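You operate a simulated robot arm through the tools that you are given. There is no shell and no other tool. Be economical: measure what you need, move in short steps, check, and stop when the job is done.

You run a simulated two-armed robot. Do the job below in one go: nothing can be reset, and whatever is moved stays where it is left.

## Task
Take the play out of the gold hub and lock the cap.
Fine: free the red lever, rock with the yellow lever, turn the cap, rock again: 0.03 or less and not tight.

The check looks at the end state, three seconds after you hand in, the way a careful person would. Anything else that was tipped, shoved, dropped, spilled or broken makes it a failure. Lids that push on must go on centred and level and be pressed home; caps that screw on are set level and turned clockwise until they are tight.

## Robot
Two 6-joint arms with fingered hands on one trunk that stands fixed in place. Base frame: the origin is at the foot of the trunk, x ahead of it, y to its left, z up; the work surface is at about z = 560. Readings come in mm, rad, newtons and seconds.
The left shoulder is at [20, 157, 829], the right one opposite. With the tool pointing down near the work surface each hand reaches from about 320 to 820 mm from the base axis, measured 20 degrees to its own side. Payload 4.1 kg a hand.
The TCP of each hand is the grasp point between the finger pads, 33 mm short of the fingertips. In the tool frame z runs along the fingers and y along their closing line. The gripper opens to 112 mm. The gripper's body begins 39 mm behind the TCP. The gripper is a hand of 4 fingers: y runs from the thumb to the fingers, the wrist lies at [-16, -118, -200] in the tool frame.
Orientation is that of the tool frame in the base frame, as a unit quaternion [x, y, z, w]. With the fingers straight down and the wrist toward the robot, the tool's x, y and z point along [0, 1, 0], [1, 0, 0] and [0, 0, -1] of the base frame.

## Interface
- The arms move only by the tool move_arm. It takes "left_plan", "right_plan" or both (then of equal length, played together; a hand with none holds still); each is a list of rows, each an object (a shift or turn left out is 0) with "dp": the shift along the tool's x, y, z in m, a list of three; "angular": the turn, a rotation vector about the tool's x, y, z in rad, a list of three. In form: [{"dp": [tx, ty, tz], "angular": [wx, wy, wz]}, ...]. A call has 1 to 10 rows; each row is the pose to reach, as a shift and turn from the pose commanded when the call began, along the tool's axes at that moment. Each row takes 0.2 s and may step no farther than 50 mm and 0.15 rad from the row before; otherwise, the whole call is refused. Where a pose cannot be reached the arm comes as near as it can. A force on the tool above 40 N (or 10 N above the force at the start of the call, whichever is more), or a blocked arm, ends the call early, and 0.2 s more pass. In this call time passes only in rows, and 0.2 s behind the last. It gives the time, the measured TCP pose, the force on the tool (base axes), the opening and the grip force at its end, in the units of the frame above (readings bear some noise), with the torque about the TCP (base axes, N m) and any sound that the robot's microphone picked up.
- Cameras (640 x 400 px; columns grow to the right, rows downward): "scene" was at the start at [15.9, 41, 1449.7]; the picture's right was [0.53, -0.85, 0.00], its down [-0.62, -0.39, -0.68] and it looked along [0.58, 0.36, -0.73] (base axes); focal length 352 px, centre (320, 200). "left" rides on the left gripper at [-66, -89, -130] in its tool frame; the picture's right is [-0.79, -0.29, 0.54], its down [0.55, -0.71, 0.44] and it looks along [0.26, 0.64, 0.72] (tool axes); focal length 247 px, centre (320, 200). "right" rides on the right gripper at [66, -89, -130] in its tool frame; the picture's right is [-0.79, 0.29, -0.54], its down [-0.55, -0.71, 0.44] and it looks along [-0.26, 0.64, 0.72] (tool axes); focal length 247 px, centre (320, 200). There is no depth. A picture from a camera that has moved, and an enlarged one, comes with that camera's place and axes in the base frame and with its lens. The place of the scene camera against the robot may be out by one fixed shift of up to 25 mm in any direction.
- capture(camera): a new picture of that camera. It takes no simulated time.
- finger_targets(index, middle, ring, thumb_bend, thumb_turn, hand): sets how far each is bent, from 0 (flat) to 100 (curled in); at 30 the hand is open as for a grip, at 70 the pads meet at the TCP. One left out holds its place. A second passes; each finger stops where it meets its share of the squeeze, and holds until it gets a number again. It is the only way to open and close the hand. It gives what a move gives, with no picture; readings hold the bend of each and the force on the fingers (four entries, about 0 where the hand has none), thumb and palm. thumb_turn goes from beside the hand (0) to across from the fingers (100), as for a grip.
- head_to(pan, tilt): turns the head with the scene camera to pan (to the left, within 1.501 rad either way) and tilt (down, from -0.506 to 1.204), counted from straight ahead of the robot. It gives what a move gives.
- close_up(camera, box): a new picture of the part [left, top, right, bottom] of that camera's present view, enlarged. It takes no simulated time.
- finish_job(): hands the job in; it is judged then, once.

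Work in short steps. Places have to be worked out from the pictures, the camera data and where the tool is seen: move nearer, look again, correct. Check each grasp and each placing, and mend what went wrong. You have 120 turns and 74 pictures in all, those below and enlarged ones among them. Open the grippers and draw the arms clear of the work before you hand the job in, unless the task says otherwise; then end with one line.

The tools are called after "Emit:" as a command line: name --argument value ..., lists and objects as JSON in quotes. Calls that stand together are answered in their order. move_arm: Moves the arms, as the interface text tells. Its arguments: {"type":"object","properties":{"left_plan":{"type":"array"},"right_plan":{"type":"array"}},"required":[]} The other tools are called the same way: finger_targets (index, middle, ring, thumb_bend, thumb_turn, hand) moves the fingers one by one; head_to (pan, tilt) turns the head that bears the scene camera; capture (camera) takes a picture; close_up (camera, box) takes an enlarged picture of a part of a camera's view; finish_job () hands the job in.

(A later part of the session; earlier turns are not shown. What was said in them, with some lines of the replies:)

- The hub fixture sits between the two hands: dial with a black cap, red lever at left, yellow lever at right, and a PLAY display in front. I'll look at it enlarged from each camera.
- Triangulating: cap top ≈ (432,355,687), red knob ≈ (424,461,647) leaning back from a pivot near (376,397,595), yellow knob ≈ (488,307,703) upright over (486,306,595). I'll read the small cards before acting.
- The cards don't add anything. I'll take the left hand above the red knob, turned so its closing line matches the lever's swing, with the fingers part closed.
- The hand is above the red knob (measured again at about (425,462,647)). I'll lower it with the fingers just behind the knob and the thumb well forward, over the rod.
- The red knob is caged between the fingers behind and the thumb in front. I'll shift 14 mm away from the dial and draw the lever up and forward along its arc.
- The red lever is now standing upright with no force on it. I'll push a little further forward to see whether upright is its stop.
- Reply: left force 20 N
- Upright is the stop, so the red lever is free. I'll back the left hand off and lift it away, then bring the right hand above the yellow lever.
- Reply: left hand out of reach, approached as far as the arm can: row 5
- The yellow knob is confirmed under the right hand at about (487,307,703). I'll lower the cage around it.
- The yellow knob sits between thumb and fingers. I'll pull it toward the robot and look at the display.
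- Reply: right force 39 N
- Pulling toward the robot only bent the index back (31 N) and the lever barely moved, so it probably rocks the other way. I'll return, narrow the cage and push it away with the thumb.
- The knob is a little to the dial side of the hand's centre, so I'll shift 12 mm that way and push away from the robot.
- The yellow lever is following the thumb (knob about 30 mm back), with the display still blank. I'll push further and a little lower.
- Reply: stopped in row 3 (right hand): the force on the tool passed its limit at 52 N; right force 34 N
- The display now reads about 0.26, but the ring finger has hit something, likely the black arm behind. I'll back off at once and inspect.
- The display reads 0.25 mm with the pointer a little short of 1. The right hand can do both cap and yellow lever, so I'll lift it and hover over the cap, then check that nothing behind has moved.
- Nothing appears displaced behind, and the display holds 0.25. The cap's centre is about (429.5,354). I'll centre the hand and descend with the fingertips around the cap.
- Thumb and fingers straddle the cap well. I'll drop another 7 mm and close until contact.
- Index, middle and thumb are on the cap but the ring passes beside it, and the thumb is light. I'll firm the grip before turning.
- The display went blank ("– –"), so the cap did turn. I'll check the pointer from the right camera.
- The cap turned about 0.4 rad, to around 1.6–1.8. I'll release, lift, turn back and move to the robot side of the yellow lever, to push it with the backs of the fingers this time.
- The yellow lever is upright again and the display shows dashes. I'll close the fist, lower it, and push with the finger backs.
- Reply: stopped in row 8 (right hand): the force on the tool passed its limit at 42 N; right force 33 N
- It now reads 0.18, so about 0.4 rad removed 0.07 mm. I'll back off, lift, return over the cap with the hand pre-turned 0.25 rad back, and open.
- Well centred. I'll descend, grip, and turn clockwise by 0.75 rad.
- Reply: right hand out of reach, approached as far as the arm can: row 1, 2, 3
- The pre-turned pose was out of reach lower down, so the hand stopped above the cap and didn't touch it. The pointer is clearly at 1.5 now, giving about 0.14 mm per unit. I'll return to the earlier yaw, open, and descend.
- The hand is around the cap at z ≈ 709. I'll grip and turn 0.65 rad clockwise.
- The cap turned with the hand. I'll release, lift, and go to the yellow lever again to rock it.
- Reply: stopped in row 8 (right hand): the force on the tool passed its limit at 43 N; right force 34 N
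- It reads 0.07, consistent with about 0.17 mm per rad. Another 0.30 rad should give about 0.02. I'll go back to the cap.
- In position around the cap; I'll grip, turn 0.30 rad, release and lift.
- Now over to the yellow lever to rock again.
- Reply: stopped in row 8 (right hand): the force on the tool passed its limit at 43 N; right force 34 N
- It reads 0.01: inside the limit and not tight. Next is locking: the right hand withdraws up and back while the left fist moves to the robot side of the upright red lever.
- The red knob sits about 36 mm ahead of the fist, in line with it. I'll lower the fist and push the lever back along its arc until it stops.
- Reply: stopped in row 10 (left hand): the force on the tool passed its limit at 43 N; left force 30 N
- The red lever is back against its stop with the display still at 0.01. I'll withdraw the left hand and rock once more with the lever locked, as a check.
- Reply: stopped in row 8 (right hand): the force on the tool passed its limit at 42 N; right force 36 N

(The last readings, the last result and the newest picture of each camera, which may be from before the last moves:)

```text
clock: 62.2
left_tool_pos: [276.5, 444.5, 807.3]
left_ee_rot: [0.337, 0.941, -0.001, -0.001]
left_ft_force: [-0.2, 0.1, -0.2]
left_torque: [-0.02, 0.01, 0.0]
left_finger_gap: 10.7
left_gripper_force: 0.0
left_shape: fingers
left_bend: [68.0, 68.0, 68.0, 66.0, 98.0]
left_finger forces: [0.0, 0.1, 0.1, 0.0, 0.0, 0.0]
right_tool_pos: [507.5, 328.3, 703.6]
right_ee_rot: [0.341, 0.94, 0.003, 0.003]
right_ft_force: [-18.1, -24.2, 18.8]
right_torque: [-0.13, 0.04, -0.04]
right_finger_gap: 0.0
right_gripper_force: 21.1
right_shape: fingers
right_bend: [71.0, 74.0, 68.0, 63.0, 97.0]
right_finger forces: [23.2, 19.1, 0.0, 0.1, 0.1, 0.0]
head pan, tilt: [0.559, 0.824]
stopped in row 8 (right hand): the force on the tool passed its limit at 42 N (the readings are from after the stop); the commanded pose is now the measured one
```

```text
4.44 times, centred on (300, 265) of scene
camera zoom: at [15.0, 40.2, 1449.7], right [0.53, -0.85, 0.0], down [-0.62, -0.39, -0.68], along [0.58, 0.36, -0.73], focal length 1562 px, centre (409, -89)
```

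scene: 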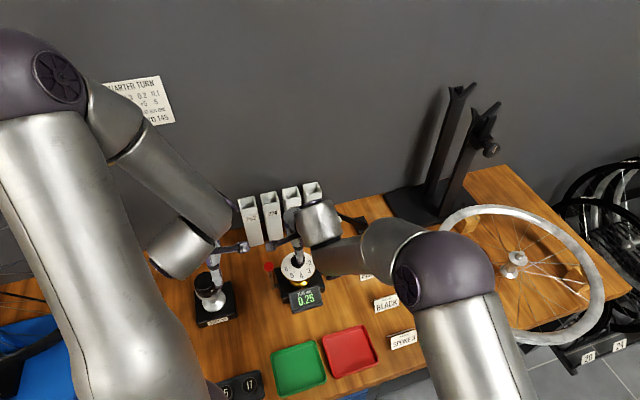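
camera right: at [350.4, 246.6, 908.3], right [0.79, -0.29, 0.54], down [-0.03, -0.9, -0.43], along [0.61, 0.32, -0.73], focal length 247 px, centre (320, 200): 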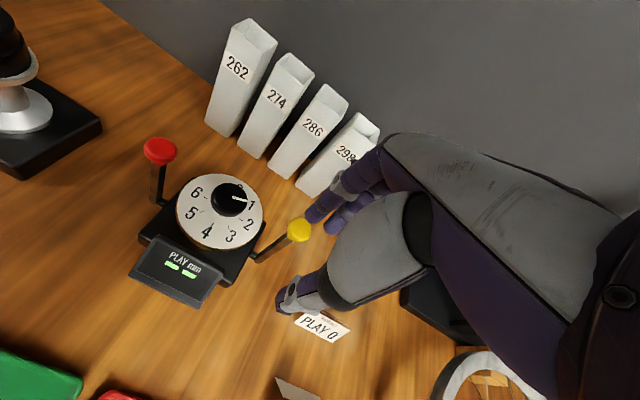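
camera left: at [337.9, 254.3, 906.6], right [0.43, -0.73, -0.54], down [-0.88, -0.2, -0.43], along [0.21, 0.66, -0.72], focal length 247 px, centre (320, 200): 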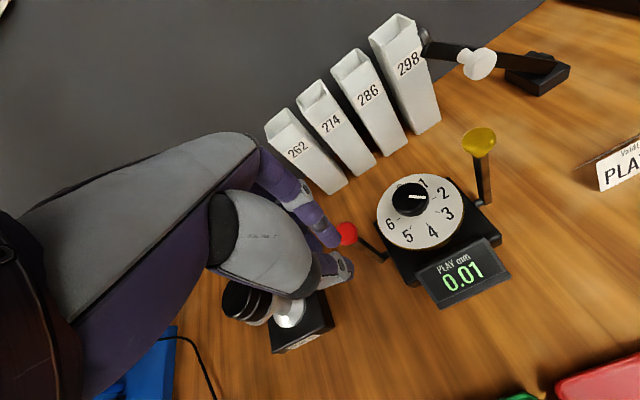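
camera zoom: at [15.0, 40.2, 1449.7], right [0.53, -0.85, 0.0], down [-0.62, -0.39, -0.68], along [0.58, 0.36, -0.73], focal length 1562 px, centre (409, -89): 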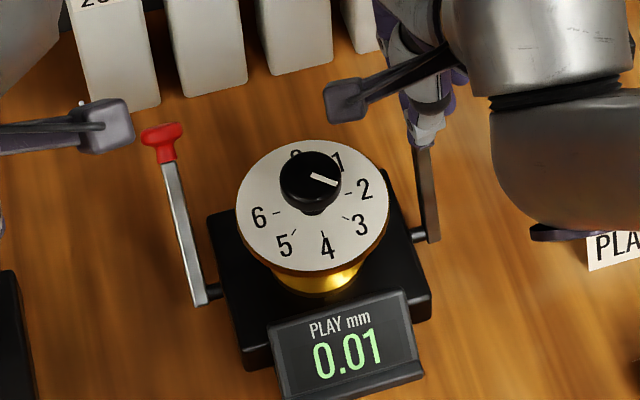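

Locked, the play still reads 0.01, and the red lever leans back as it did at the start. I'll withdraw the right hand, open both and take a last look.

Emit:
move_arm --right_plan '[{"dp": [0, -0.025, 0]}, {"dp": [0, -0.03, -0.04]}, {"dp": [-0.01, -0.045, -0.08]}, {"dp": [-0.035, -0.075, -0.11]}, {"dp": [-0.065, -0.11, -0.14]}, {"dp": [-0.095, -0.13, -0.17]}]'

Emit:
finger_targets --hand "right" --index 30 --middle 30 --ring 30 --thumb_bend 30

Emit:
finger_targets --hand "left" --index 30 --middle 30 --ring 30 --thumb_bend 30

Emit:
capture --camera "scene"

Emit:
capture --camera "right"

```text
refused: row 5 steps farther than a row can; nothing moved
```

```text
clock: 63.2
left_tool_pos: [275.5, 445.3, 807.3]
left_ee_rot: [0.337, 0.941, -0.001, -0.003]
left_ft_force: [-1.0, 0.1, 0.6]
left_torque: [0.0, 0.01, 0.0]
left_finger_gap: 10.6
left_gripper_force: 0.1
left_shape: fingers
left_bend: [68.0, 68.0, 68.0, 66.0, 98.0]
left_finger forces: [0.1, 0.0, 0.0, 0.1, 0.1, 0.0]
right_tool_pos: [507.3, 327.9, 703.7]
right_ee_rot: [0.343, 0.939, 0.003, 0.004]
right_ft_force: [-12.6, -19.7, 17.8]
right_torque: [-0.11, 0.01, -0.05]
right_finger_gap: 41.4
right_gripper_force: 17.3
right_shape: fingers
right_bend: [70.0, 74.0, 30.0, 30.0, 97.0]
right_finger forces: [15.4, 18.5, 0.0, 0.0, 0.0, 0.0]
head pan, tilt: [0.559, 0.824]
```

```text
clock: 64.2
left_tool_pos: [276.5, 445.7, 807.7]
left_ee_rot: [0.337, 0.941, -0.001, -0.003]
left_ft_force: [-0.5, -0.6, -0.3]
left_torque: [-0.02, 0.02, 0.01]
left_finger_gap: 112.3
left_gripper_force: 0.1
left_shape: fingers
left_bend: [30.0, 30.0, 30.0, 30.0, 98.0]
left_finger forces: [0.1, 0.0, 0.0, 0.0, 0.1, 0.1]
right_tool_pos: [506.8, 328.7, 705.3]
right_ee_rot: [0.342, 0.94, 0.003, 0.003]
right_ft_force: [-10.6, -20.5, 20.0]
right_torque: [-0.09, -0.05, -0.04]
right_finger_gap: 41.6
right_gripper_force: 16.2
right_shape: fingers
right_bend: [70.0, 74.0, 30.0, 30.0, 97.0]
right_finger forces: [14.8, 19.5, 0.0, 0.0, 0.0, 0.1]
head pan, tilt: [0.559, 0.824]
```

```text
31 pictures are left
```

scene: 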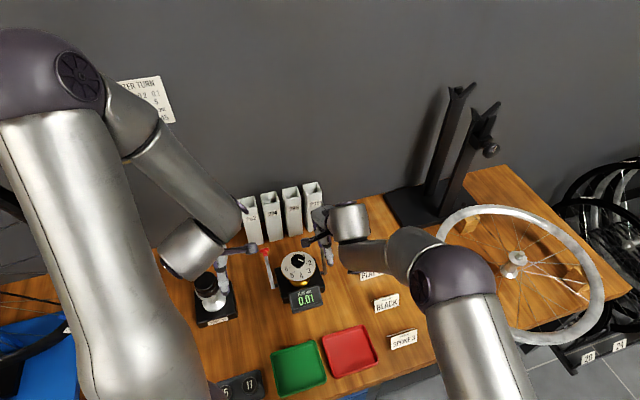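

```text
30 pictures are left
camera right: at [398.7, 302.8, 833.4], right [0.79, -0.29, 0.55], down [-0.03, -0.9, -0.44], along [0.62, 0.33, -0.71], focal length 247 px, centre (320, 200)
```

right: 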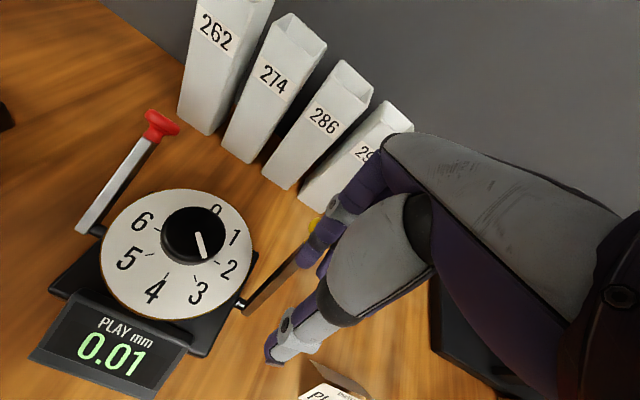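

That retreat was refused for one over-long step, so the fingers opened against the lever. I'll close the fist again and then retreat in shorter steps.

Emit:
finger_targets --hand "right" --index 70 --middle 70 --ring 68 --thumb_bend 62

Emit:
move_arm --right_plan '[{"dp": [0, -0.025, 0]}, {"dp": [0, -0.03, -0.04]}, {"dp": [-0.01, -0.045, -0.08]}, {"dp": [-0.03, -0.07, -0.105]}, {"dp": [-0.055, -0.095, -0.125]}, {"dp": [-0.08, -0.12, -0.145]}]'

Emit:
finger_targets --hand "right" --index 30 --middle 30 --ring 30 --thumb_bend 30

Emit:
capture --camera "right"

Emit:
capture --camera "left"

Emit:
capture --camera "scene"

```text
clock: 65.2
left_tool_pos: [276.0, 445.5, 807.4]
left_ee_rot: [0.337, 0.942, -0.001, -0.002]
left_ft_force: [-0.2, 0.3, 0.5]
left_torque: [0.0, 0.04, 0.03]
left_finger_gap: 112.4
left_gripper_force: 0.0
left_shape: fingers
left_bend: [30.0, 30.0, 30.0, 30.0, 98.0]
left_finger forces: [0.0, 0.1, 0.0, 0.0, 0.0, 0.0]
right_tool_pos: [507.7, 327.8, 705.4]
right_ee_rot: [0.342, 0.94, 0.003, 0.004]
right_ft_force: [-7.6, -19.0, 19.0]
right_torque: [-0.09, -0.06, -0.08]
right_finger_gap: 0.7
right_gripper_force: 14.4
right_shape: fingers
right_bend: [72.0, 74.0, 68.0, 61.0, 97.0]
right_finger forces: [12.9, 17.5, 0.1, 0.0, 0.0, 0.0]
head pan, tilt: [0.559, 0.824]
```

```text
clock: 66.6
left_tool_pos: [276.5, 446.3, 807.5]
left_ee_rot: [0.337, 0.942, -0.002, -0.003]
left_ft_force: [0.0, 0.2, 1.5]
left_torque: [-0.02, 0.0, 0.01]
left_finger_gap: 112.4
left_gripper_force: 0.0
left_shape: fingers
left_bend: [30.0, 30.0, 30.0, 30.0, 98.0]
left_finger forces: [0.1, 0.1, 0.1, 0.1, 0.0, 0.0]
right_tool_pos: [492.9, 186.1, 847.0]
right_ee_rot: [0.341, 0.94, 0.002, 0.004]
right_ft_force: [-0.8, 0.3, -1.1]
right_torque: [-0.02, -0.02, -0.01]
right_finger_gap: 13.3
right_gripper_force: 0.1
right_shape: fingers
right_bend: [70.0, 70.0, 68.0, 62.0, 97.0]
right_finger forces: [0.0, 0.1, 0.1, 0.0, 0.0, 0.1]
head pan, tilt: [0.559, 0.824]
```

```text
clock: 67.6
left_tool_pos: [277.3, 445.8, 807.3]
left_ee_rot: [0.337, 0.941, -0.001, -0.002]
left_ft_force: [-0.6, 1.7, -0.1]
left_torque: [-0.04, 0.04, 0.02]
left_finger_gap: 112.3
left_gripper_force: 0.1
left_shape: fingers
left_bend: [30.0, 30.0, 30.0, 30.0, 98.0]
left_finger forces: [0.0, 0.0, 0.1, 0.1, 0.0, 0.1]
right_tool_pos: [493.3, 185.4, 847.6]
right_ee_rot: [0.342, 0.94, 0.002, 0.004]
right_ft_force: [-0.8, 0.2, 0.7]
right_torque: [0.0, 0.03, 0.01]
right_finger_gap: 112.4
right_gripper_force: 0.1
right_shape: fingers
right_bend: [30.0, 30.0, 30.0, 30.0, 97.0]
right_finger forces: [0.0, 0.0, 0.1, 0.0, 0.0, 0.0]
head pan, tilt: [0.559, 0.824]
```

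```text
29 pictures are left
camera right: at [385.1, 159.8, 976.2], right [0.79, -0.29, 0.54], down [-0.03, -0.9, -0.44], along [0.62, 0.33, -0.72], focal length 247 px, centre (320, 200)
```

right: 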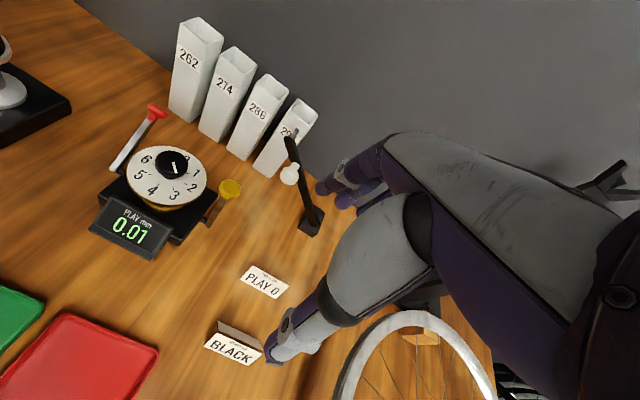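

```text
28 pictures are left
camera left: at [271.5, 335.1, 937.5], right [0.43, -0.72, -0.54], down [-0.88, -0.2, -0.43], along [0.2, 0.66, -0.72], focal length 247 px, centre (320, 200)
```

left: 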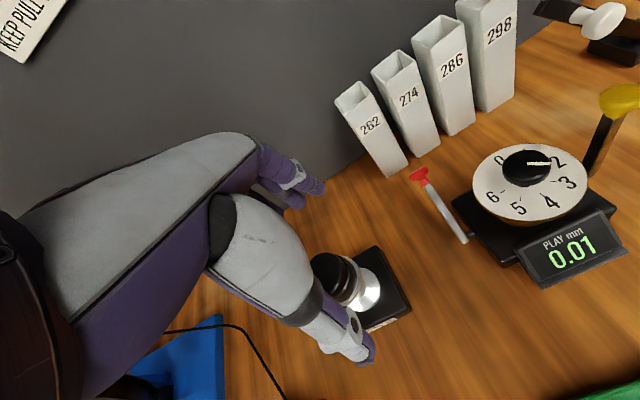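

```text
27 pictures are left
```

scene: 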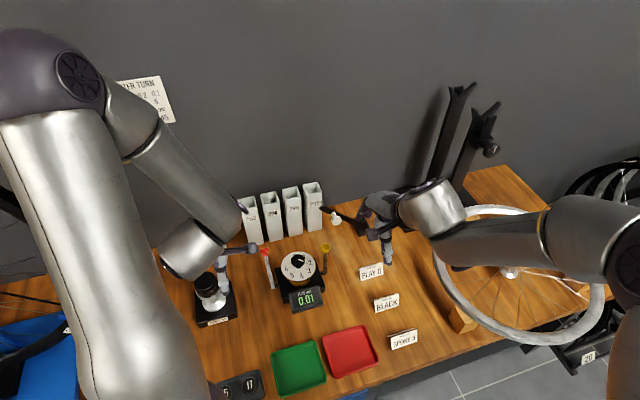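

The red lever is locked, the yellow lever is upright, the display reads 0.01, and the tubes, black arm and cards are where they started. Both hands are open and clear, so I'm handing in.

Emit:
finish_job

```text
The job is handed in.
```

The play in the gold hub is down from 0.25 mm to 0.01 mm and not tight, and a final rock with the red lever locked still read 0.01.
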